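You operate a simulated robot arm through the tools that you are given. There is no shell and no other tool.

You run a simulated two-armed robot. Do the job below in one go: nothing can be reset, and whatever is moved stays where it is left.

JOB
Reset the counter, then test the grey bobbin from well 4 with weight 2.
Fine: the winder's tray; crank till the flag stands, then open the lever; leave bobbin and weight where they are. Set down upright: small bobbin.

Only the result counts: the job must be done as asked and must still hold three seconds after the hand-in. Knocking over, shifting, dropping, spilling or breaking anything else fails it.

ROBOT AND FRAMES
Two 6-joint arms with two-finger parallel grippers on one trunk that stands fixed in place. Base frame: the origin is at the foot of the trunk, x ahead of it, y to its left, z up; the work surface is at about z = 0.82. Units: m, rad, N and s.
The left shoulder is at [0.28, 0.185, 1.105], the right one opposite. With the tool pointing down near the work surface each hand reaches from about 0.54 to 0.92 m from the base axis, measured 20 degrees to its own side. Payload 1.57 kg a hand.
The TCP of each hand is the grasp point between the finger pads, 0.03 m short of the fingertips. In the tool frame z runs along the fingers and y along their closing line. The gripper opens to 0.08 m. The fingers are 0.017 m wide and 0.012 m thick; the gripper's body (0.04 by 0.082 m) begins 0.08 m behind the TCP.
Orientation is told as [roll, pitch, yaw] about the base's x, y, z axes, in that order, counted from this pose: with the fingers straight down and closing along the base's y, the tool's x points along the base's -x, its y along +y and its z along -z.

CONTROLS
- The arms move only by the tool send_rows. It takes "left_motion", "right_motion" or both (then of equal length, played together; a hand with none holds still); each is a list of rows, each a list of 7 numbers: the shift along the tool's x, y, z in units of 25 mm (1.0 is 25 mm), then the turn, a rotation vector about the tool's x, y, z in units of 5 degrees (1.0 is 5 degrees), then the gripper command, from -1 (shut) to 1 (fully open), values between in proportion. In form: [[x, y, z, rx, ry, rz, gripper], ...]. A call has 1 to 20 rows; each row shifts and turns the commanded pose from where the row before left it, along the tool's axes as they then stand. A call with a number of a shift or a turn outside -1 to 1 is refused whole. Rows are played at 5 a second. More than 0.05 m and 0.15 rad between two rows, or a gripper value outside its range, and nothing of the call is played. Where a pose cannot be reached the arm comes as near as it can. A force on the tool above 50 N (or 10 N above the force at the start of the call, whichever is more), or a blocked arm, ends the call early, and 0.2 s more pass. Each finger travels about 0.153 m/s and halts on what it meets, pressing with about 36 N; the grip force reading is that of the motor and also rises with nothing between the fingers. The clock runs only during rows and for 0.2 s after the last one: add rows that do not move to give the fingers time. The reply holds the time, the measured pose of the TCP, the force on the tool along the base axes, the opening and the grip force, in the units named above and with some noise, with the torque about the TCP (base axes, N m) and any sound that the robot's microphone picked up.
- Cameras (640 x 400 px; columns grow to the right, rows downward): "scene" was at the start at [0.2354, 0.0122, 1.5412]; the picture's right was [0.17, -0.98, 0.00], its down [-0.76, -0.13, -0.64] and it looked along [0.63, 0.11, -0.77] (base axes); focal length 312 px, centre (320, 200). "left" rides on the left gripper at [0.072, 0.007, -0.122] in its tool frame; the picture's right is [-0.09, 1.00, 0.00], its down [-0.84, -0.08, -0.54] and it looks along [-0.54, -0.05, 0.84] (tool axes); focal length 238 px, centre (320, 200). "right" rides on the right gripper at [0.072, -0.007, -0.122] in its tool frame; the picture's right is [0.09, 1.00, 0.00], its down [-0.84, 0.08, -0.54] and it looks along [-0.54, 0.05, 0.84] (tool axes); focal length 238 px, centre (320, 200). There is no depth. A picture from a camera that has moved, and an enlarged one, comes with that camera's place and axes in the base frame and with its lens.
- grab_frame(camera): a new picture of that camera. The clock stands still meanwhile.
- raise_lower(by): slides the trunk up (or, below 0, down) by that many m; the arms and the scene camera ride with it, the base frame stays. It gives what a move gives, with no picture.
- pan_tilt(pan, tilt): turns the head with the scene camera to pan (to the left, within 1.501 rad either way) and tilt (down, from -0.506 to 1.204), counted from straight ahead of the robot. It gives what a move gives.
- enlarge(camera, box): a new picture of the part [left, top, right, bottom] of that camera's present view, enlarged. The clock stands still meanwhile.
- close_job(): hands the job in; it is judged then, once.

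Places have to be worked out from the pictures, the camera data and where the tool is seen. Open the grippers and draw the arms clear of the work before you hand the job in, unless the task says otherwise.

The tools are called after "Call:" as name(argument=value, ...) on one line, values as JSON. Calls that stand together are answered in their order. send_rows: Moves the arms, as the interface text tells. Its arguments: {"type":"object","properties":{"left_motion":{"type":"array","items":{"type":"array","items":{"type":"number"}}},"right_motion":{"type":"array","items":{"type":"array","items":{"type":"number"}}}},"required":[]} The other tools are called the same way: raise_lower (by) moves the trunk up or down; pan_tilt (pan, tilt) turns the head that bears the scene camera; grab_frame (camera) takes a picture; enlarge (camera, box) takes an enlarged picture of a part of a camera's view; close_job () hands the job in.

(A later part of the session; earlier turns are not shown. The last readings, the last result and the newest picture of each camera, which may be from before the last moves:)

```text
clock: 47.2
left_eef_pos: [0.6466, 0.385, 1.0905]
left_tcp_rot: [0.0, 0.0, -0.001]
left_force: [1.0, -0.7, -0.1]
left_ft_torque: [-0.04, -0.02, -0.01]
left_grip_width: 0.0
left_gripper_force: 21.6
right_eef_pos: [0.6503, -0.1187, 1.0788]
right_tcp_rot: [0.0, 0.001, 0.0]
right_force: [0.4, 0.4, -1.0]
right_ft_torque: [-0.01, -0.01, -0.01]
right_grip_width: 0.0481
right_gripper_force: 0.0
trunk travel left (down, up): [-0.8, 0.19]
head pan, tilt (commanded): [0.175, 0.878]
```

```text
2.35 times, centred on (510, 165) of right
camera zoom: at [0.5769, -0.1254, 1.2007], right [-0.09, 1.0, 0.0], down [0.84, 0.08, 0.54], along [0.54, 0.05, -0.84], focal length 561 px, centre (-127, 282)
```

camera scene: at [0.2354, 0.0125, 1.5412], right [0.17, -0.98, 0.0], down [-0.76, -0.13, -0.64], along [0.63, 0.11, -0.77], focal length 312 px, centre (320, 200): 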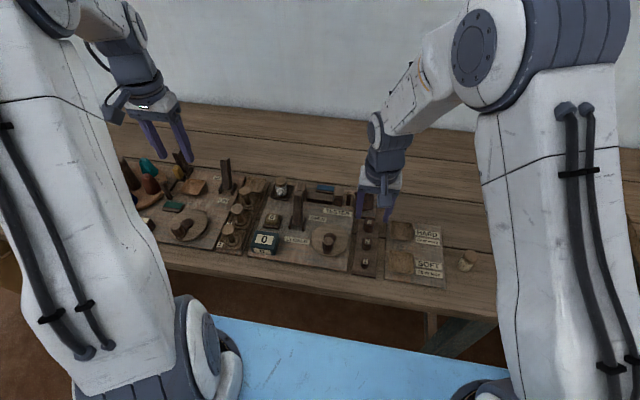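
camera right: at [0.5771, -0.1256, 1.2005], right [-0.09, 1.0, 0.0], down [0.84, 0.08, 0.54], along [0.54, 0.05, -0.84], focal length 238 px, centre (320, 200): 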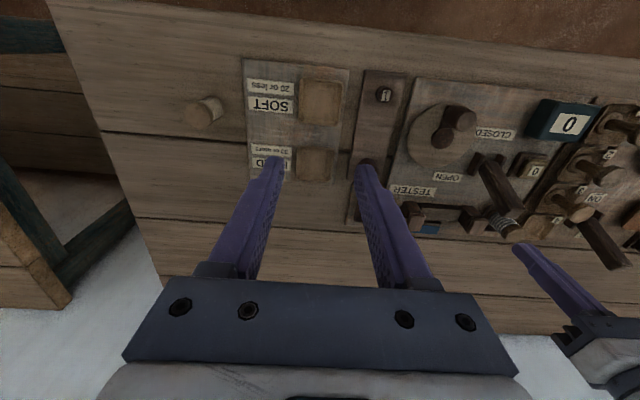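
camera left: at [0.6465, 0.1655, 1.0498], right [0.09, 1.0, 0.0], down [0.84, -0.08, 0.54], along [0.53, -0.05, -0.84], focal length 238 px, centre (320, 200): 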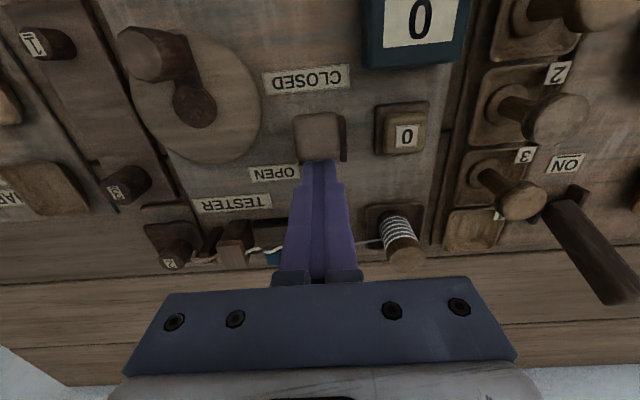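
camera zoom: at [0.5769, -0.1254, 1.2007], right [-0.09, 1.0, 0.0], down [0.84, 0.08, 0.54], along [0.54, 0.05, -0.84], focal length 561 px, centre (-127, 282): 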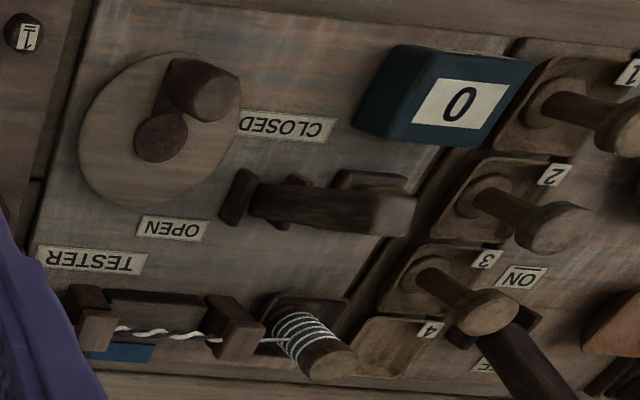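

The lever is CLOSED, the thread is strung and the counter reads 0. I now bring the right hand above the crank knob.

Call:
send_rows(right_motion=[[0.05, 0.925, 0.55, 0, 0, 0, 0.2], [0.05, 0.925, 0.55, 0, 0, 0, 0.2], [0.05, 0.925, 0.55, 0, 0, 0, 0.2], [0.05, 0.925, 0.55, 0, 0, 0, 0.2], [0.05, 0.925, 0.55, 0, 0, 0, 0.2], [0.05, 0.925, 0.55, 0, 0, 0, 0.2], [0.05, 0.925, 0.55, 0, 0, 0, 0.2], [0.05, 0.925, 0.55, 0, 0, 0, 0.2], [0, 0, 0, 0, 0, 0, 0.2]])

Call:
grab_frame(camera="right")

Call:
enlarge(camera="right", box=[250, 60, 410, 160])

Call:
enlarge(camera="scene", box=[280, 190, 380, 265])

```text
clock: 49.2
left_eef_pos: [0.6469, 0.3843, 1.0898]
left_tcp_rot: [-0.002, -0.001, 0.001]
left_force: [-0.7, 0.6, 0.2]
left_ft_torque: [-0.01, -0.03, 0.02]
left_grip_width: 0.0
left_gripper_force: 21.7
right_eef_pos: [0.6392, 0.0655, 0.9702]
right_tcp_rot: [0.001, 0.001, -0.001]
right_force: [0.0, -0.5, 0.1]
right_ft_torque: [-0.03, 0.0, -0.01]
right_grip_width: 0.0479
right_gripper_force: 0.0
trunk travel left (down, up): [-0.8, 0.19]
head pan, tilt (commanded): [0.175, 0.878]
```

```text
taken
camera right: at [0.5664, 0.0582, 1.0915], right [-0.09, 1.0, 0.0], down [0.84, 0.08, 0.54], along [0.54, 0.05, -0.84], focal length 238 px, centre (320, 200)
```

right: 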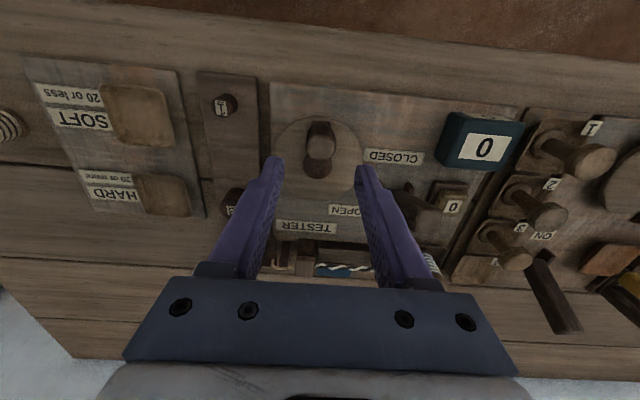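

```text
4.00 times, centred on (330, 110) of right
camera zoom: at [0.5664, 0.0582, 1.0915], right [-0.09, 1.0, 0.0], down [0.84, 0.08, 0.54], along [0.54, 0.05, -0.84], focal length 953 px, centre (280, 560)
```

zoom: 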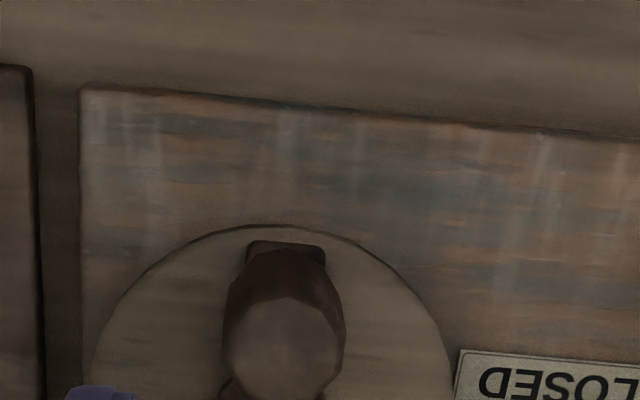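

```text
5.33 times, centred on (330, 228) of scene
camera zoom: at [0.2355, 0.0125, 1.5412], right [0.17, -0.98, 0.0], down [-0.76, -0.13, -0.64], along [0.63, 0.11, -0.77], focal length 1666 px, centre (267, 53)
```

zoom: 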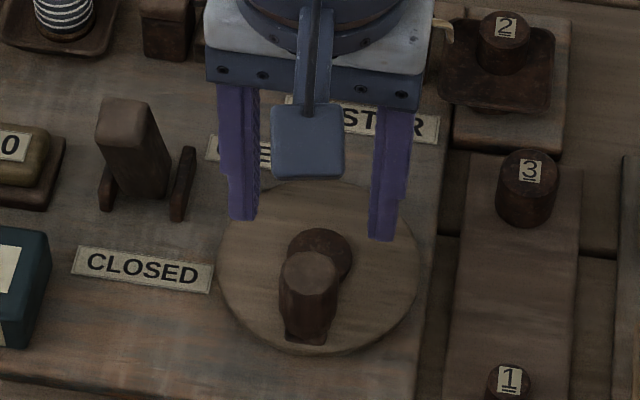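

Call:
enlarge(camera="right", box=[260, 110, 380, 210])

```text
4.00 times, centred on (320, 160) of right
camera zoom: at [0.5664, 0.0582, 1.0915], right [-0.09, 1.0, 0.0], down [0.84, 0.08, 0.54], along [0.54, 0.05, -0.84], focal length 953 px, centre (320, 360)
```

zoom: 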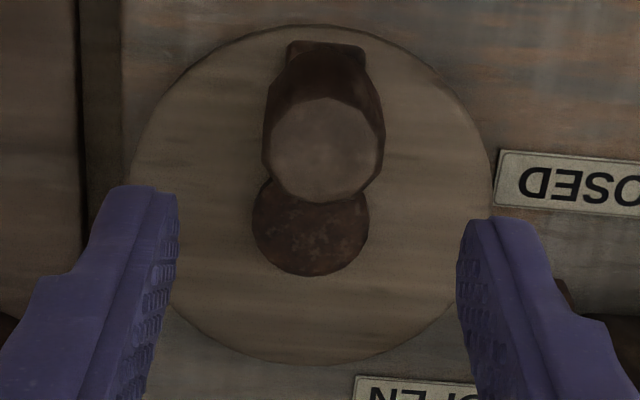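

Knob centre confirmed at (0.640, 0.066), hub at about (0.676, 0.0655), so the crank radius is about 36 mm. I descend around the knob and grip it.

Call:
send_rows(right_motion=[[-0.03, 0.01, 0.7, 0, 0, 0, 0.2], [0, 0, 0.8, 0, 0, 0, 0.2], [0, 0, 0.8, 0, 0, 0, 0.2], [0, 0, 0.5, 0, 0, 0, 0.2], [0, 0, 0, 0, 0, 0, 0.2], [0, 0, 0, 0, 0, 0, -1], [0, 0, 0, 0, 0, 0, -1], [0, 0, 0, 0, 0, 0, -1]])

Call:
grab_frame(camera="right")

Call:
enlarge(camera="scene", box=[270, 180, 390, 270])

```text
clock: 51.0
left_eef_pos: [0.6465, 0.3848, 1.0891]
left_tcp_rot: [0.0, 0.0, 0.003]
left_force: [-0.7, 0.3, -0.1]
left_ft_torque: [0.0, -0.02, 0.0]
left_grip_width: 0.0
left_gripper_force: 20.8
right_eef_pos: [0.6411, 0.0642, 0.8985]
right_tcp_rot: [-0.001, -0.001, 0.001]
right_force: [0.3, 0.2, -0.6]
right_ft_torque: [-0.41, -0.14, 0.02]
right_grip_width: 0.0268
right_gripper_force: 37.3
trunk travel left (down, up): [-0.8, 0.19]
head pan, tilt (commanded): [0.175, 0.878]
```

```text
taken
camera right: at [0.5678, 0.0579, 1.0214], right [-0.09, 1.0, 0.0], down [0.84, 0.08, 0.54], along [0.54, 0.05, -0.84], focal length 238 px, centre (320, 200)
```

right: 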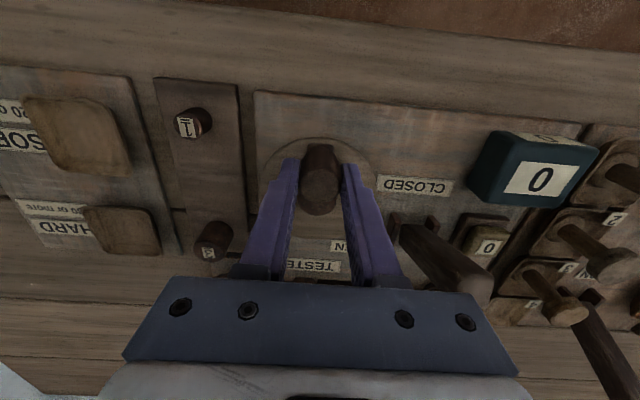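

```text
4.44 times, centred on (330, 225) of scene
camera zoom: at [0.2354, 0.0123, 1.5412], right [0.17, -0.98, 0.0], down [-0.76, -0.13, -0.64], along [0.63, 0.11, -0.77], focal length 1388 px, centre (276, 89)
```

zoom: 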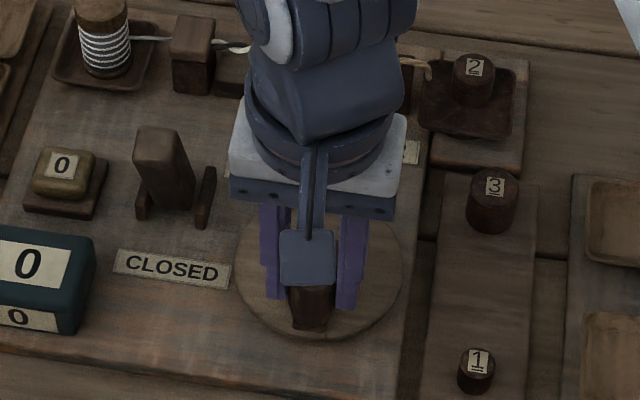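

The knob is gripped. I turn the crank half a turn clockwise (seen from above) as a trial, to check the radius, the force and the counter.

Call:
send_rows(right_motion=[[-0.271, 0.835, 0, 0, 0, 0, -1], [-0.71, 0.516, 0, 0, 0, 0, -1], [-0.878, 0, 0, 0, 0, 0, -1], [0, 0, 0, 0, 0, 0, -1]])

Call:
enlarge(camera="scene", box=[240, 160, 400, 280])

```text
clock: 51.4
left_eef_pos: [0.6466, 0.3843, 1.0902]
left_tcp_rot: [-0.001, 0.0, 0.001]
left_force: [0.0, -0.9, -0.2]
left_ft_torque: [-0.02, -0.03, 0.0]
left_grip_width: 0.0
left_gripper_force: 21.1
right_eef_pos: [0.64, 0.0662, 0.8988]
right_tcp_rot: [-0.019, 0.019, -0.003]
right_force: [2.0, -21.5, 16.4]
right_ft_torque: [-0.07, 0.41, 0.0]
right_grip_width: 0.0275
right_gripper_force: 38.1
trunk travel left (down, up): [-0.8, 0.19]
head pan, tilt (commanded): [0.175, 0.878]
stopped in row 1 (right hand): the force on the tool passed its limit at 61 N (the readings are from after the stop); the commanded pose is now the measured one
```

```text
3.33 times, centred on (320, 220) of scene
camera zoom: at [0.2347, 0.0112, 1.5417], right [0.17, -0.98, 0.0], down [-0.76, -0.13, -0.64], along [0.63, 0.11, -0.77], focal length 1041 px, centre (320, 133)
```

zoom: 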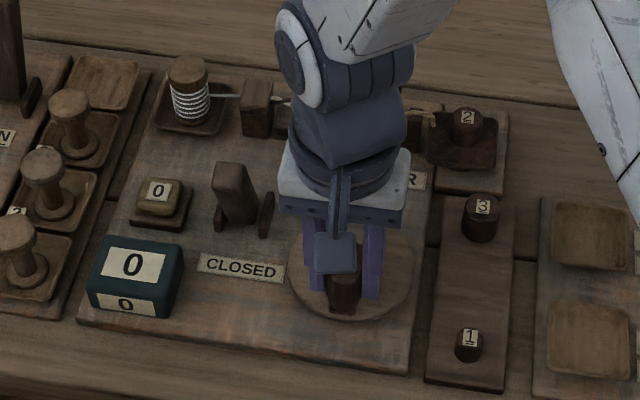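

Clockwise is blocked (61 N without motion), so the crank probably turns the other way only. I relax and try a small counter-clockwise push.

Call:
send_rows(right_motion=[[0, 0, 0, 0, 0, 0, -1], [-0.01, -0.15, 0, 0, 0, 0, -1], [-0.02, -0.15, 0, 0, 0, 0, -1], [0, 0, 0, 0, 0, 0, -1]])

Call:
enlarge(camera="scene", box=[270, 180, 390, 270])

```text
clock: 52.4
left_eef_pos: [0.6462, 0.3842, 1.0916]
left_tcp_rot: [-0.002, -0.002, -0.002]
left_force: [0.6, -0.4, 0.6]
left_ft_torque: [0.01, 0.01, 0.03]
left_grip_width: 0.0004
left_gripper_force: 21.1
right_eef_pos: [0.6408, 0.0607, 0.8991]
right_tcp_rot: [-0.014, 0.015, 0.0]
right_force: [-18.1, -2.4, 24.9]
right_ft_torque: [0.83, -0.14, 0.02]
right_grip_width: 0.0269
right_gripper_force: 37.9
trunk travel left (down, up): [-0.8, 0.19]
head pan, tilt (commanded): [0.175, 0.878]
```

```text
4.44 times, centred on (330, 225) of scene
camera zoom: at [0.2335, 0.0121, 1.5416], right [0.17, -0.98, 0.0], down [-0.76, -0.13, -0.64], along [0.63, 0.11, -0.77], focal length 1388 px, centre (276, 89)
```

zoom: 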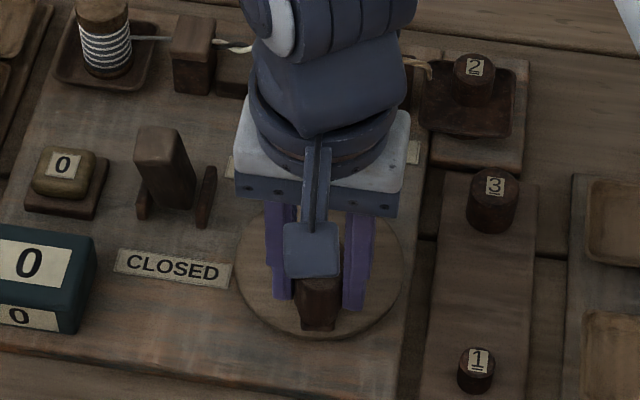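

Counter-clockwise turns freely (the knob moved 5 mm with hardly any tangential force), but there is residual strain from the blocked attempt. I release, and check the unloaded pose before regripping.

Call:
send_rows(right_motion=[[0, 0, 0, 0, 0, 0, 0.1], [0, 0, 0, 0, 0, 0, 0.1], [0, 0, 0, 0, 0, 0, 0.1], [0, 0, 0, 0, 0, 0, 0.1]])

Call:
enlarge(camera="right", box=[260, 110, 380, 210])

Call:
enlarge(camera="scene", box=[270, 180, 390, 270])

```text
clock: 53.4
left_eef_pos: [0.6474, 0.3843, 1.0901]
left_tcp_rot: [-0.001, 0.0, 0.001]
left_force: [1.0, 0.9, 0.6]
left_ft_torque: [-0.04, 0.04, 0.03]
left_grip_width: 0.0
left_gripper_force: 21.5
right_eef_pos: [0.6425, 0.062, 0.8981]
right_tcp_rot: [-0.015, 0.017, 0.0]
right_force: [-0.1, 0.1, 0.4]
right_ft_torque: [-0.02, 0.01, 0.01]
right_grip_width: 0.0441
right_gripper_force: 0.2
trunk travel left (down, up): [-0.8, 0.19]
head pan, tilt (commanded): [0.175, 0.878]
```

```text
4.00 times, centred on (320, 160) of right
camera zoom: at [0.5718, 0.0571, 1.0207], right [-0.09, 1.0, -0.01], down [0.84, 0.09, 0.53], along [0.53, 0.04, -0.85], focal length 953 px, centre (320, 360)
```

zoom: 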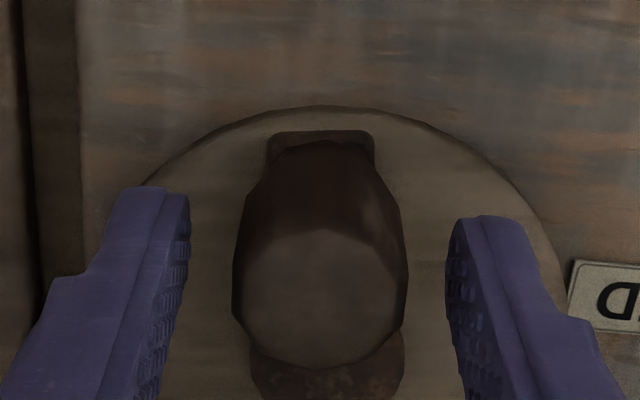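

```text
4.44 times, centred on (330, 225) of scene
camera zoom: at [0.2354, 0.0122, 1.5412], right [0.17, -0.98, 0.0], down [-0.76, -0.13, -0.64], along [0.63, 0.11, -0.77], focal length 1388 px, centre (276, 89)
```

zoom: 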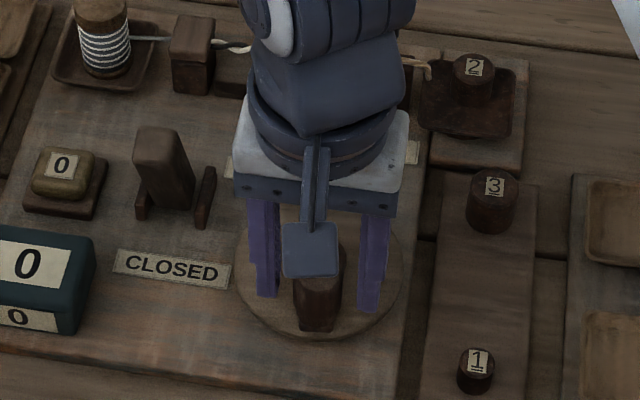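

The crank has moved slightly counter-clockwise and the hand is now free of strain. I straighten the orientation, raise the grip by 5 mm, regrip, and turn about 36° counter-clockwise.

Call:
send_rows(right_motion=[[0.08, -0.04, -0.2, -0.172, -0.195, 0, 0.1], [0, 0, 0, 0, 0, 0, 0.1], [0, 0, 0, 0, 0, 0, -1], [0, 0, 0, 0, 0, 0, -1], [0, 0, 0, 0, 0, 0, -1]])

Call:
send_rows(right_motion=[[-0.124, -0.433, 0, 0, 0, 0, -1], [-0.252, -0.374, 0, 0, 0, 0, -1], [0, 0, 0, 0, 0, 0, -1]])

Call:
enlarge(camera="scene", box=[270, 180, 390, 270])

```text
clock: 54.6
left_eef_pos: [0.6468, 0.3844, 1.0899]
left_tcp_rot: [0.0, 0.001, 0.003]
left_force: [0.2, -0.4, -0.1]
left_ft_torque: [-0.04, -0.02, 0.05]
left_grip_width: 0.0002
left_gripper_force: 21.2
right_eef_pos: [0.6405, 0.0599, 0.9032]
right_tcp_rot: [0.001, -0.002, -0.001]
right_force: [-1.9, 0.1, -2.7]
right_ft_torque: [0.43, -0.1, 0.03]
right_grip_width: 0.0269
right_gripper_force: 37.7
trunk travel left (down, up): [-0.8, 0.19]
head pan, tilt (commanded): [0.175, 0.878]
```

```text
clock: 55.4
left_eef_pos: [0.6462, 0.3856, 1.0894]
left_tcp_rot: [-0.001, 0.001, 0.001]
left_force: [0.6, 0.1, 0.6]
left_ft_torque: [0.01, 0.01, 0.01]
left_grip_width: 0.0001
left_gripper_force: 21.2
right_eef_pos: [0.6507, 0.0419, 0.9027]
right_tcp_rot: [0.0, -0.002, 0.0]
right_force: [1.8, 2.2, 0.5]
right_ft_torque: [-0.31, 0.37, 0.03]
right_grip_width: 0.0269
right_gripper_force: 37.9
trunk travel left (down, up): [-0.8, 0.19]
head pan, tilt (commanded): [0.175, 0.878]
```

```text
4.44 times, centred on (330, 225) of scene
camera zoom: at [0.2355, 0.0123, 1.5412], right [0.17, -0.98, 0.0], down [-0.76, -0.13, -0.64], along [0.63, 0.11, -0.77], focal length 1388 px, centre (276, 89)
```

zoom: 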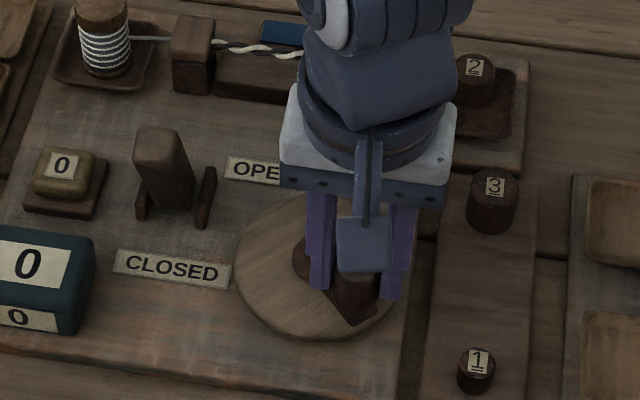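

Counter-clockwise works smoothly with only about 2 N. I continue for one full turn and check the counter.

Call:
send_rows(right_motion=[[-0.768, -0.425, 0, 0, 0, 0, -1], [-0.871, 0.107, 0, 0, 0, 0, -1], [-0.642, 0.599, 0, 0, 0, 0, -1], [-0.167, 0.862, 0, 0, 0, 0, -1], [0.371, 0.795, 0, 0, 0, 0, -1], [0, 0, 0, 0, 0, 0, -1]])

Call:
send_rows(right_motion=[[0.768, 0.425, 0, 0, 0, 0, -1], [0.871, -0.107, 0, 0, 0, 0, -1], [0.642, -0.599, 0, 0, 0, 0, -1], [0.167, -0.862, 0, 0, 0, 0, -1], [-0.371, -0.795, 0, 0, 0, 0, -1], [0, 0, 0, 0, 0, 0, -1]])

Call:
enlarge(camera="scene", box=[240, 160, 400, 280])

```text
clock: 56.8
left_eef_pos: [0.6468, 0.3853, 1.0904]
left_tcp_rot: [-0.002, -0.002, 0.0]
left_force: [0.7, 0.2, -0.4]
left_ft_torque: [-0.06, -0.01, -0.02]
left_grip_width: 0.0
left_gripper_force: 21.6
right_eef_pos: [0.7013, 0.0881, 0.9026]
right_tcp_rot: [-0.001, 0.0, -0.001]
right_force: [-4.0, -5.3, -13.4]
right_ft_torque: [0.33, 0.19, 0.02]
right_grip_width: 0.0268
right_gripper_force: 38.0
trunk travel left (down, up): [-0.8, 0.19]
head pan, tilt (commanded): [0.175, 0.878]
```

```text
clock: 58.2
left_eef_pos: [0.6466, 0.3854, 1.0896]
left_tcp_rot: [0.002, -0.001, 0.001]
left_force: [-0.4, -0.8, 0.0]
left_ft_torque: [0.01, 0.03, 0.0]
left_grip_width: 0.0001
left_gripper_force: 21.5
right_eef_pos: [0.6499, 0.0403, 0.9027]
right_tcp_rot: [-0.001, -0.003, 0.001]
right_force: [5.2, 5.2, -17.2]
right_ft_torque: [-0.32, -0.24, 0.0]
right_grip_width: 0.0268
right_gripper_force: 38.1
trunk travel left (down, up): [-0.8, 0.19]
head pan, tilt (commanded): [0.175, 0.878]
```

```text
3.33 times, centred on (320, 220) of scene
camera zoom: at [0.2364, 0.0125, 1.5408], right [0.17, -0.98, 0.0], down [-0.76, -0.13, -0.64], along [0.63, 0.11, -0.77], focal length 1041 px, centre (320, 133)
```

zoom: 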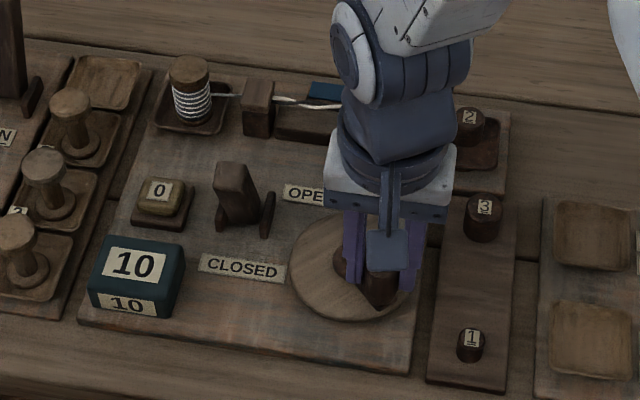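

The counter reads 10 after just over one turn (about one count per 36°), and the thread is losing its twist. I check which camera can watch the flag before continuing in smaller steps.

Call:
grab_frame(camera="left")

Call:
grab_frame(camera="right")

Call:
grab_frame(camera="scene")

```text
taken
camera left: at [0.5768, 0.3918, 1.2127], right [0.09, 1.0, 0.0], down [0.84, -0.08, 0.54], along [0.54, -0.05, -0.84], focal length 238 px, centre (320, 200)
```

left: 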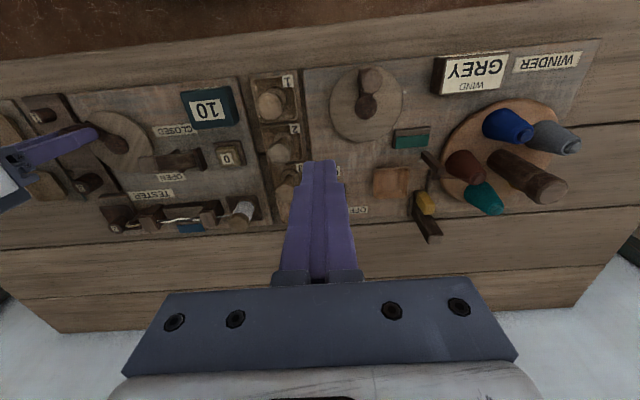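

```text
taken
camera right: at [0.5766, 0.0345, 1.0248], right [-0.09, 1.0, 0.0], down [0.83, 0.08, 0.54], along [0.54, 0.05, -0.84], focal length 238 px, centre (320, 200)
```

right: 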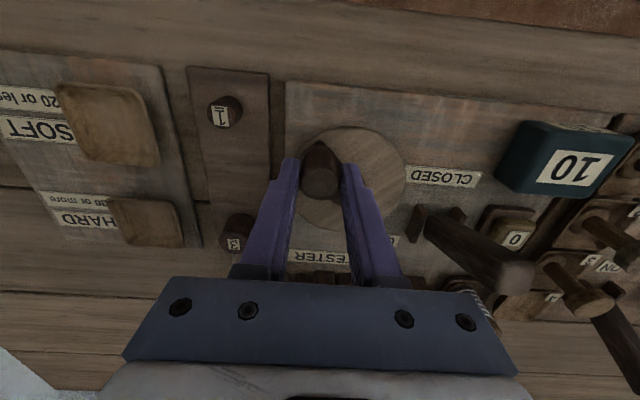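

```text
taken
camera scene: at [0.2364, 0.0125, 1.5408], right [0.17, -0.98, 0.0], down [-0.76, -0.13, -0.64], along [0.63, 0.11, -0.77], focal length 312 px, centre (320, 200)
```

scene: 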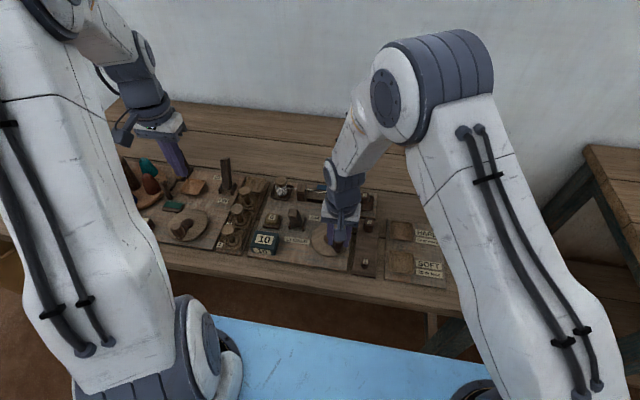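

The left camera sees both the counter and the flag well. I enlarge it to note the thread's twist state and the flag at count 10.

Call:
enlarge(camera="left", box=[90, 180, 270, 245])

Call:
enlarge(camera="left", box=[160, 80, 250, 135])

```text
3.56 times, centred on (180, 212) of left
camera zoom: at [0.5768, 0.3918, 1.2127], right [0.09, 1.0, 0.0], down [0.84, -0.08, 0.54], along [0.54, -0.05, -0.84], focal length 848 px, centre (818, 156)
```

zoom: 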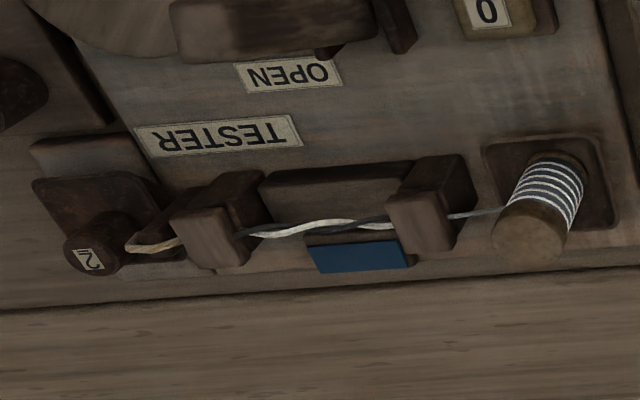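

```text
7.11 times, centred on (205, 108) of left
camera zoom: at [0.5768, 0.3918, 1.2127], right [0.09, 1.0, 0.0], down [0.84, -0.08, 0.54], along [0.54, -0.05, -0.84], focal length 1695 px, centre (1138, 858)
```

zoom: 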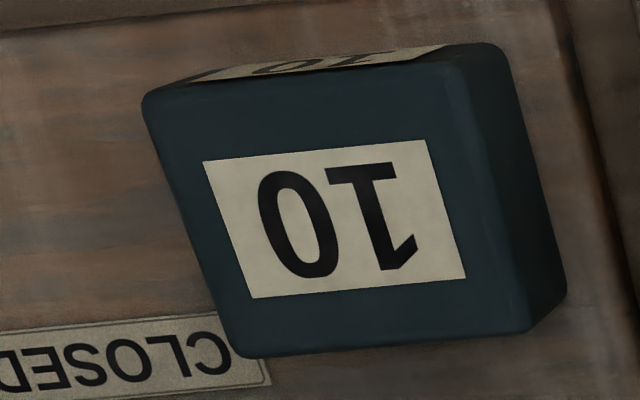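

The thread shows only about one crossing left, so the flag may rise soon. I go on in steps of two rows (72°), with a slightly smaller radius, watching flag and counter.

Call:
send_rows(right_motion=[[-0.768, -0.388, 0.1, 0, 0, 0, -1], [-0.834, 0.102, 0, 0, 0, 0, -1], [0, 0, 0, 0, 0, 0, -1]])

Call:
enlarge(camera="left", box=[70, 80, 280, 245])

```text
clock: 59.0
left_eef_pos: [0.6455, 0.3846, 1.0919]
left_tcp_rot: [0.0, -0.001, 0.0]
left_force: [0.1, 1.0, 0.1]
left_ft_torque: [0.02, 0.01, -0.02]
left_grip_width: 0.0
left_gripper_force: 20.9
right_eef_pos: [0.6919, 0.0344, 0.9029]
right_tcp_rot: [0.004, -0.011, -0.001]
right_force: [8.1, -11.7, 29.4]
right_ft_torque: [-0.7, -0.42, -0.02]
right_grip_width: 0.0269
right_gripper_force: 37.8
trunk travel left (down, up): [-0.8, 0.19]
head pan, tilt (commanded): [0.175, 0.878]
```

```text
2.42 times, centred on (175, 162) of left
camera zoom: at [0.5757, 0.3908, 1.2142], right [0.09, 1.0, 0.0], down [0.84, -0.08, 0.54], along [0.54, -0.05, -0.84], focal length 578 px, centre (672, 291)
```

zoom: 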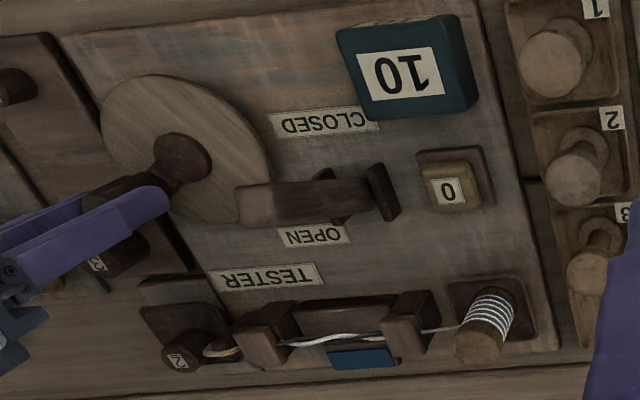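

Lowering the commanded height created +29 N in z, so I undo most of that. The counter stays at 10 within this turn; I continue with two more rows.

Call:
send_rows(right_motion=[[-0.615, 0.573, -0.06, 0, 0, 0, -1], [-0.16, 0.825, 0, 0, 0, 0, -1], [0, 0, 0, 0, 0, 0, -1]])

Call:
enlarge(camera="left", box=[70, 80, 280, 245])

```text
clock: 59.8
left_eef_pos: [0.6471, 0.385, 1.0915]
left_tcp_rot: [-0.001, -0.001, 0.001]
left_force: [0.7, 0.9, -0.3]
left_ft_torque: [-0.02, -0.01, -0.03]
left_grip_width: 0.0001
left_gripper_force: 21.3
right_eef_pos: [0.7095, 0.0712, 0.9024]
right_tcp_rot: [0.003, -0.007, 0.0]
right_force: [6.8, 1.7, 21.1]
right_ft_torque: [-0.25, -0.75, 0.0]
right_grip_width: 0.0269
right_gripper_force: 37.5
trunk travel left (down, up): [-0.8, 0.19]
head pan, tilt (commanded): [0.175, 0.878]
```

```text
2.42 times, centred on (175, 162) of left
camera zoom: at [0.5757, 0.3915, 1.2137], right [0.09, 1.0, 0.0], down [0.84, -0.08, 0.54], along [0.54, -0.05, -0.84], focal length 578 px, centre (672, 291)
```

zoom: 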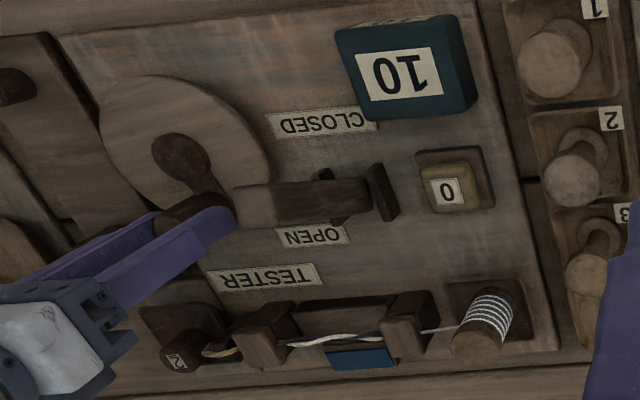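

Still count 10, flag down. I continue two more rows with a small height correction.

Call:
send_rows(right_motion=[[0.34, 0.77, -0.05, 0, 0, 0, -1], [0.735, 0.407, 0, 0, 0, 0, -1], [0, 0, 0, 0, 0, 0, -1]])

Call:
enlarge(camera="left", box=[70, 80, 280, 245])

```text
clock: 60.6
left_eef_pos: [0.6459, 0.386, 1.0908]
left_tcp_rot: [0.0, 0.001, 0.002]
left_force: [-0.3, 0.3, 0.2]
left_ft_torque: [-0.02, 0.0, -0.01]
left_grip_width: 0.0002
left_gripper_force: 21.1
right_eef_pos: [0.6795, 0.0993, 0.9017]
right_tcp_rot: [0.002, -0.006, 0.0]
right_force: [2.7, 13.5, 21.2]
right_ft_torque: [0.1, -0.18, 0.0]
right_grip_width: 0.0268
right_gripper_force: 36.8
trunk travel left (down, up): [-0.8, 0.19]
head pan, tilt (commanded): [0.175, 0.878]
```

```text
2.42 times, centred on (175, 162) of left
camera zoom: at [0.5754, 0.3922, 1.2136], right [0.09, 1.0, 0.0], down [0.84, -0.08, 0.54], along [0.54, -0.05, -0.84], focal length 578 px, centre (672, 291)
```

zoom: 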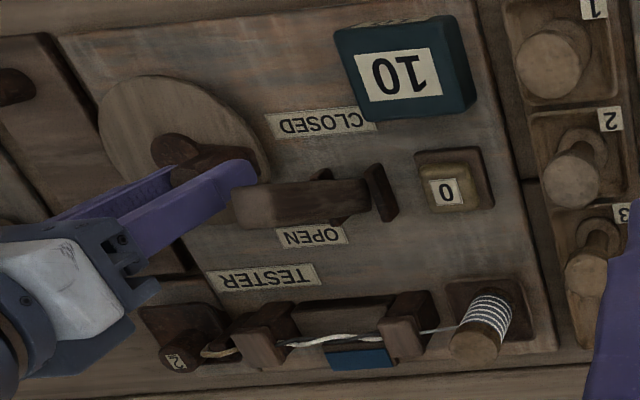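

Radius 35 mm fits better, so I correct it. Continuing two more rows toward two full turns.

Call:
send_rows(right_motion=[[0.854, -0.024, -0.05, 0, 0, 0, -1], [0.637, -0.593, 0, 0, 0, 0, -1], [0, 0, 0, 0, 0, 0, -1]])

Call:
enlarge(camera="left", box=[70, 80, 280, 245])

```text
clock: 61.4
left_eef_pos: [0.6479, 0.3838, 1.0904]
left_tcp_rot: [0.0, 0.001, -0.001]
left_force: [0.0, -0.1, -0.3]
left_ft_torque: [-0.01, -0.01, 0.0]
left_grip_width: 0.0
left_gripper_force: 21.5
right_eef_pos: [0.6433, 0.081, 0.9018]
right_tcp_rot: [-0.002, 0.0, -0.002]
right_force: [3.3, -1.7, 12.5]
right_ft_torque: [0.25, 0.88, 0.0]
right_grip_width: 0.0267
right_gripper_force: 37.3
trunk travel left (down, up): [-0.8, 0.19]
head pan, tilt (commanded): [0.175, 0.878]
```

```text
2.42 times, centred on (175, 162) of left
camera zoom: at [0.5762, 0.3909, 1.2135], right [0.09, 1.0, 0.0], down [0.84, -0.08, 0.54], along [0.54, -0.05, -0.84], focal length 578 px, centre (672, 291)
```

zoom: 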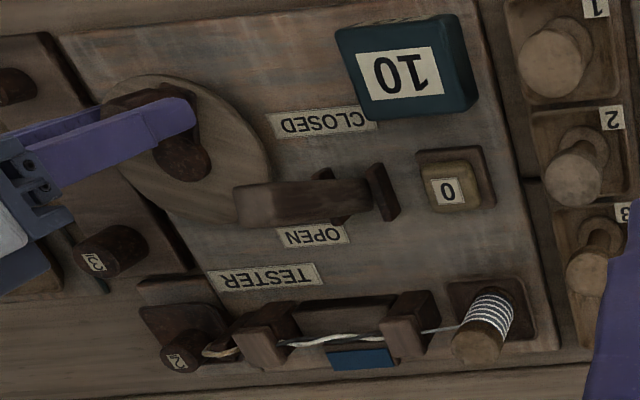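

Still 10 at about 690° of rotation. One more row should complete the second turn.

Call:
send_rows(right_motion=[[0.164, -0.856, -0.03, 0, 0, 0, -1], [0, 0, 0, 0, 0, 0, -1]])

Call:
enlarge(camera="left", box=[70, 80, 280, 245])

```text
clock: 62.0
left_eef_pos: [0.6465, 0.3854, 1.0895]
left_tcp_rot: [0.001, 0.0, 0.002]
left_force: [0.2, 0.3, -0.3]
left_ft_torque: [-0.02, -0.02, 0.03]
left_grip_width: 0.0004
left_gripper_force: 21.1
right_eef_pos: [0.6395, 0.0605, 0.9027]
right_tcp_rot: [-0.001, -0.002, -0.001]
right_force: [5.3, 0.5, -8.0]
right_ft_torque: [0.5, -0.21, -0.02]
right_grip_width: 0.0265
right_gripper_force: 37.6
trunk travel left (down, up): [-0.8, 0.19]
head pan, tilt (commanded): [0.175, 0.878]
```

```text
2.42 times, centred on (175, 162) of left
camera zoom: at [0.5766, 0.3915, 1.2128], right [0.09, 1.0, 0.0], down [0.84, -0.08, 0.54], along [0.54, -0.05, -0.84], focal length 578 px, centre (672, 291)
```

zoom: 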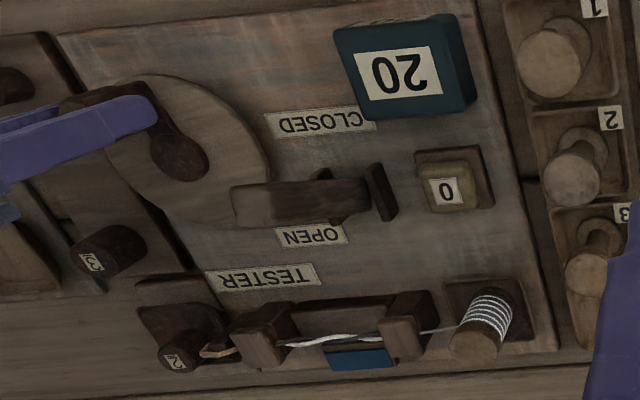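

The counter now reads 20 and the flag is still down. I continue, two rows at a time.

Call:
send_rows(right_motion=[[-0.368, -0.789, 0.02, 0, 0, 0, -1], [-0.761, -0.422, 0, 0, 0, 0, -1], [0, 0, 0, 0, 0, 0, -1]])

Call:
enlarge(camera="left", box=[70, 80, 280, 245])

```text
clock: 62.6
left_eef_pos: [0.6468, 0.3845, 1.0891]
left_tcp_rot: [-0.001, 0.001, 0.002]
left_force: [0.4, 0.8, -0.4]
left_ft_torque: [0.01, -0.01, 0.0]
left_grip_width: 0.0
left_gripper_force: 21.3
right_eef_pos: [0.6574, 0.0383, 0.9027]
right_tcp_rot: [0.0, 0.008, 0.0]
right_force: [-12.3, 25.6, 2.8]
right_ft_torque: [0.97, 0.93, -0.14]
right_grip_width: 0.0263
right_gripper_force: 37.2
trunk travel left (down, up): [-0.8, 0.19]
head pan, tilt (commanded): [0.175, 0.878]
stopped in row 3 (right hand): the force on the tool passed its limit at 69 N (the readings are from after the stop); the commanded pose is now the measured one
```

```text
2.42 times, centred on (175, 162) of left
camera zoom: at [0.5762, 0.3916, 1.2136], right [0.09, 1.0, 0.0], down [0.84, -0.08, 0.54], along [0.54, -0.05, -0.84], focal length 578 px, centre (672, 291)
```

zoom: 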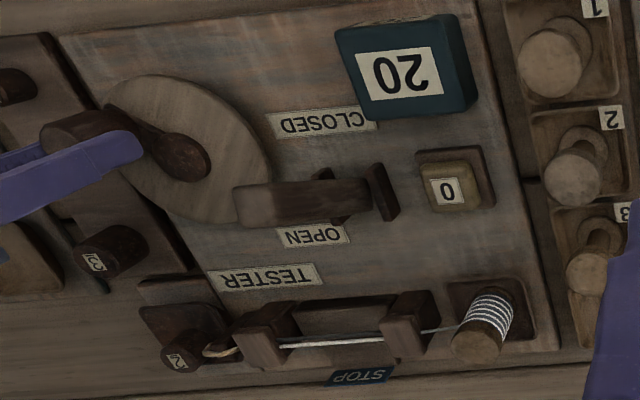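

The flag now stands ("STOP"), the crank has locked, and the counter reads 20. I release the knob and lift the right hand straight up.

Call:
send_rows(right_motion=[[0, 0, 0, 0, 0, 0, -1], [0, 0, 0, 0, 0, 0, 0.2], [0, 0, 0, 0, 0, 0, 0.2], [0, 0, 0, 0, 0, 0, 0.2]])

Call:
enlarge(camera="right", box=[240, 110, 400, 220])

Call:
enlarge(camera="left", box=[70, 80, 280, 245])

```text
clock: 63.6
left_eef_pos: [0.6464, 0.3856, 1.0901]
left_tcp_rot: [0.0, 0.001, 0.0]
left_force: [0.7, 0.3, 0.1]
left_ft_torque: [0.01, 0.02, 0.06]
left_grip_width: 0.0
left_gripper_force: 21.4
right_eef_pos: [0.6593, 0.0353, 0.902]
right_tcp_rot: [-0.002, 0.011, 0.001]
right_force: [0.4, -0.3, 1.3]
right_ft_torque: [-0.03, -0.02, 0.0]
right_grip_width: 0.048
right_gripper_force: 0.0
trunk travel left (down, up): [-0.8, 0.19]
head pan, tilt (commanded): [0.175, 0.878]
```

```text
3.64 times, centred on (320, 165) of right
camera zoom: at [0.5882, 0.0295, 1.0243], right [-0.09, 1.0, 0.0], down [0.84, 0.08, 0.53], along [0.53, 0.05, -0.85], focal length 867 px, centre (320, 327)
```

zoom: 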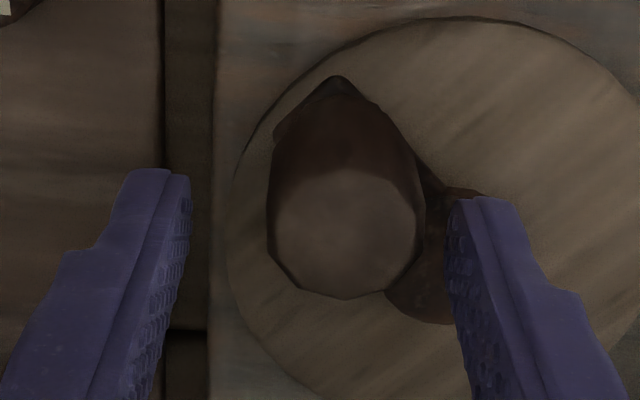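

```text
2.42 times, centred on (175, 162) of left
camera zoom: at [0.5762, 0.3914, 1.2134], right [0.09, 1.0, 0.0], down [0.84, -0.08, 0.54], along [0.54, -0.05, -0.84], focal length 578 px, centre (672, 291)
```

zoom: 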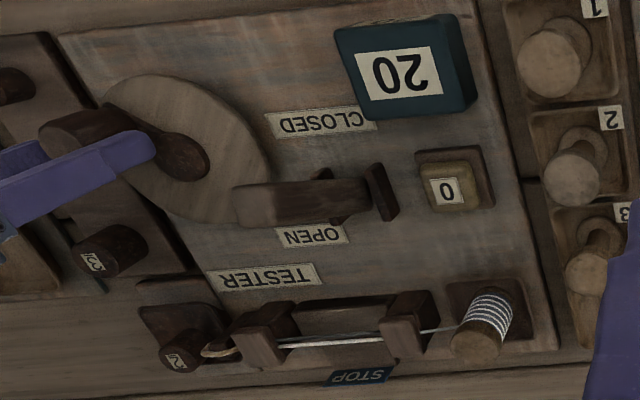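

The knob is free, flag standing, counter 20. I lift the right hand and draw it back to its own side.

Call:
send_rows(right_motion=[[0, 0, -0.5, 0, 0, 0, 0.2], [0, 0, -0.9, 0, 0, 0, 0.2], [0, 0, -1, 0, -0.126, 0, 0.2], [0, 0, -1, 0, 0, 0, 0.2], [0, 0, -1, 0, 0, 0, 0.2], [0.2, -0.9, -0.4, 0, 0, 0, 0.2], [0.2, -0.9, -0.4, 0, 0, 0, 0.2], [0.2, -0.9, -0.4, 0, 0, 0, 0.2], [0.2, -0.9, -0.4, 0, 0, 0, 0.2], [0.2, -0.9, -0.4, 0, 0, 0, 0.2], [0.2, -0.9, -0.4, 0, 0, 0, 0.2], [0.2, -0.9, -0.4, 0, 0, 0, 0.2], [0.2, -0.9, -0.4, 0, 0, 0, 0.2], [0.2, -0.9, -0.4, 0, 0, 0, 0.2], [0.2, -0.9, -0.4, 0, 0, 0, 0.2], [0, 0, 0, 0, 0, 0, 0.2]])

Call:
enlarge(camera="scene", box=[240, 160, 400, 280])

Call:
enlarge(camera="left", box=[70, 80, 280, 245])

```text
clock: 67.0
left_eef_pos: [0.6468, 0.3849, 1.0909]
left_tcp_rot: [0.0, -0.001, 0.003]
left_force: [0.6, 0.4, 0.4]
left_ft_torque: [0.01, -0.02, -0.01]
left_grip_width: 0.0
left_gripper_force: 21.7
right_eef_pos: [0.6069, -0.1908, 1.1107]
right_tcp_rot: [-0.002, 0.001, 0.002]
right_force: [-0.2, -0.1, 0.7]
right_ft_torque: [0.04, -0.01, 0.03]
right_grip_width: 0.0481
right_gripper_force: 0.0
trunk travel left (down, up): [-0.8, 0.19]
head pan, tilt (commanded): [0.175, 0.878]
```

```text
3.33 times, centred on (320, 220) of scene
camera zoom: at [0.2353, 0.0121, 1.5412], right [0.17, -0.98, 0.0], down [-0.76, -0.13, -0.64], along [0.63, 0.11, -0.77], focal length 1041 px, centre (320, 133)
```

zoom: 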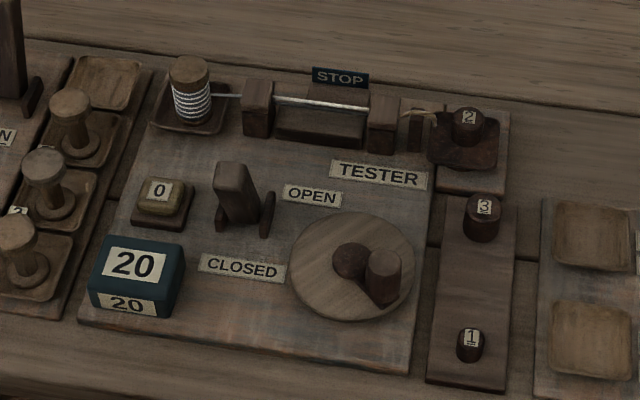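

```text
2.42 times, centred on (175, 162) of left
camera zoom: at [0.576, 0.3914, 1.2135], right [0.09, 1.0, 0.0], down [0.84, -0.08, 0.54], along [0.54, -0.05, -0.84], focal length 578 px, centre (672, 291)
```

zoom: 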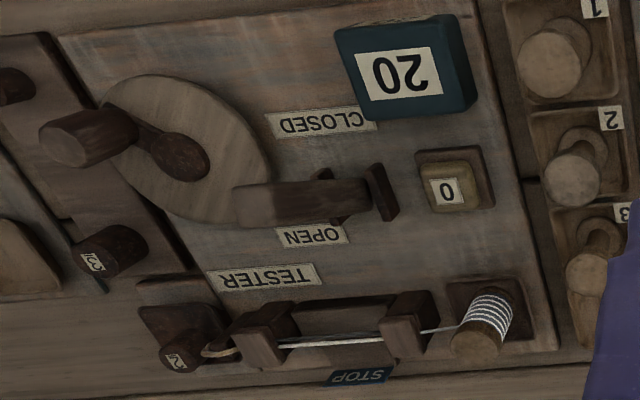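

The flag stands, all pieces are in place. Now I bring the closed left hand in front of the lever to push it to OPEN.

Call:
send_rows(left_motion=[[-0.02, -0.908, 0.36, 0, 0, 0, -1], [-0.02, -0.908, 0.36, 0, 0, 0, -1], [-0.02, -0.908, 0.36, 0, 0, 0, -1], [-0.02, -0.908, 0.36, 0, 0, 0, -1], [-0.02, -0.908, 0.36, 0, 0, 0, -1], [-0.02, -0.908, 0.36, 0, 0, 0, -1], [-0.02, -0.908, 0.36, 0, 0, 0, -1], [-0.02, -0.908, 0.36, 0, 0, 0, -1], [-0.02, -0.908, 0.36, 0, 0, 0, -1], [-0.02, -0.908, 0.36, 0, 0, 0, -1], [0, 0, 0, 0, 0, 0, -1]])

Call:
grab_frame(camera="left")

Call:
enlarge(camera="scene", box=[240, 150, 360, 240])

```text
clock: 69.4
left_eef_pos: [0.6535, 0.1553, 0.9984]
left_tcp_rot: [0.0, 0.0, 0.002]
left_force: [0.1, -0.7, -0.6]
left_ft_torque: [0.02, 0.01, -0.01]
left_grip_width: 0.0
left_gripper_force: 21.6
right_eef_pos: [0.6059, -0.1905, 1.1097]
right_tcp_rot: [-0.003, -0.003, 0.0]
right_force: [0.0, -0.1, 0.8]
right_ft_torque: [0.01, 0.01, 0.0]
right_grip_width: 0.0481
right_gripper_force: 0.0
trunk travel left (down, up): [-0.8, 0.19]
head pan, tilt (commanded): [0.175, 0.878]
```

```text
taken
camera left: at [0.5831, 0.1617, 1.1221], right [0.09, 1.0, 0.0], down [0.84, -0.08, 0.54], along [0.54, -0.05, -0.84], focal length 238 px, centre (320, 200)
```

left: 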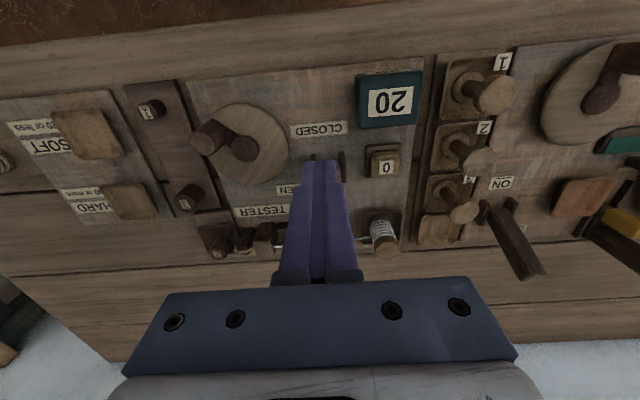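

```text
4.44 times, centred on (300, 195) of scene
camera zoom: at [0.2354, 0.0121, 1.5412], right [0.17, -0.98, 0.0], down [-0.76, -0.13, -0.64], along [0.63, 0.11, -0.77], focal length 1388 px, centre (409, 222)
```

zoom: 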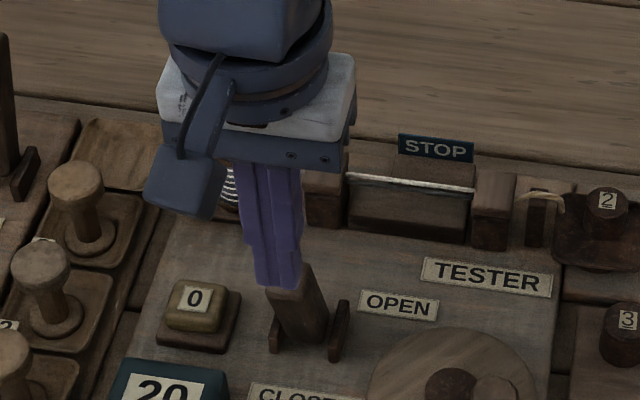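

The fingertips are just in front of the lever's top. I step back 6 mm more for clearance and descend in front of it.

Call:
send_rows(left_motion=[[0.3, 0.04, 0, 0, 0, 0, -1], [0, 0, 0.7, 0, 0, 0, -1], [0, 0, 0.8, 0, 0, 0, -1], [0, 0, 0.8, 0, 0, 0, -1], [0, 0, 0.5, 0, 0, 0, -1], [0, 0, 0, 0, 0, 0, -1]])

Call:
enlarge(camera="scene", box=[240, 160, 360, 250])

Call:
enlarge(camera="right", box=[400, 80, 640, 230])

```text
clock: 70.8
left_eef_pos: [0.6447, 0.1578, 0.9299]
left_tcp_rot: [0.0, -0.001, 0.003]
left_force: [0.4, 0.4, -0.5]
left_ft_torque: [0.02, -0.01, -0.02]
left_grip_width: 0.0001
left_gripper_force: 21.4
right_eef_pos: [0.6067, -0.1903, 1.1107]
right_tcp_rot: [-0.001, -0.001, 0.001]
right_force: [-0.5, 0.3, 0.1]
right_ft_torque: [0.02, 0.0, 0.0]
right_grip_width: 0.0481
right_gripper_force: 0.0
trunk travel left (down, up): [-0.8, 0.19]
head pan, tilt (commanded): [0.175, 0.878]
```

```text
4.44 times, centred on (300, 205) of scene
camera zoom: at [0.2354, 0.0122, 1.5412], right [0.17, -0.98, 0.0], down [-0.76, -0.13, -0.64], along [0.63, 0.11, -0.77], focal length 1388 px, centre (409, 178)
```

zoom: 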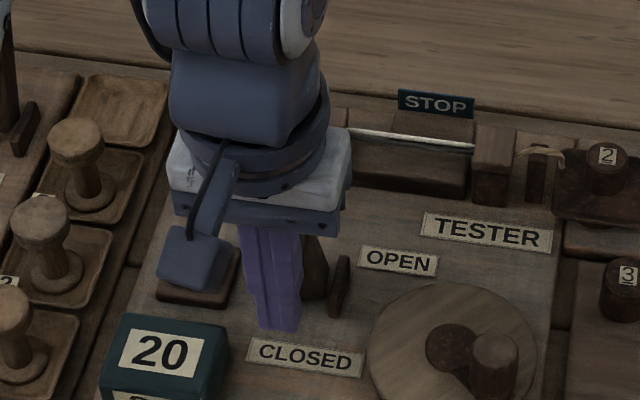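

```text
2.67 times, centred on (520, 155) of right
camera zoom: at [0.5352, -0.1966, 1.2327], right [-0.09, 1.0, 0.0], down [0.84, 0.08, 0.54], along [0.54, 0.05, -0.84], focal length 636 px, centre (-213, 320)
```

zoom: 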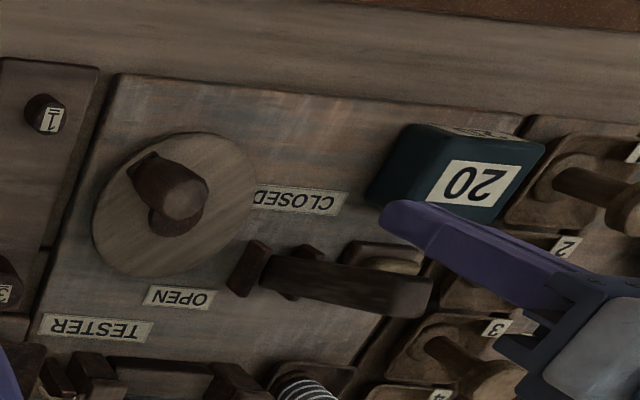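

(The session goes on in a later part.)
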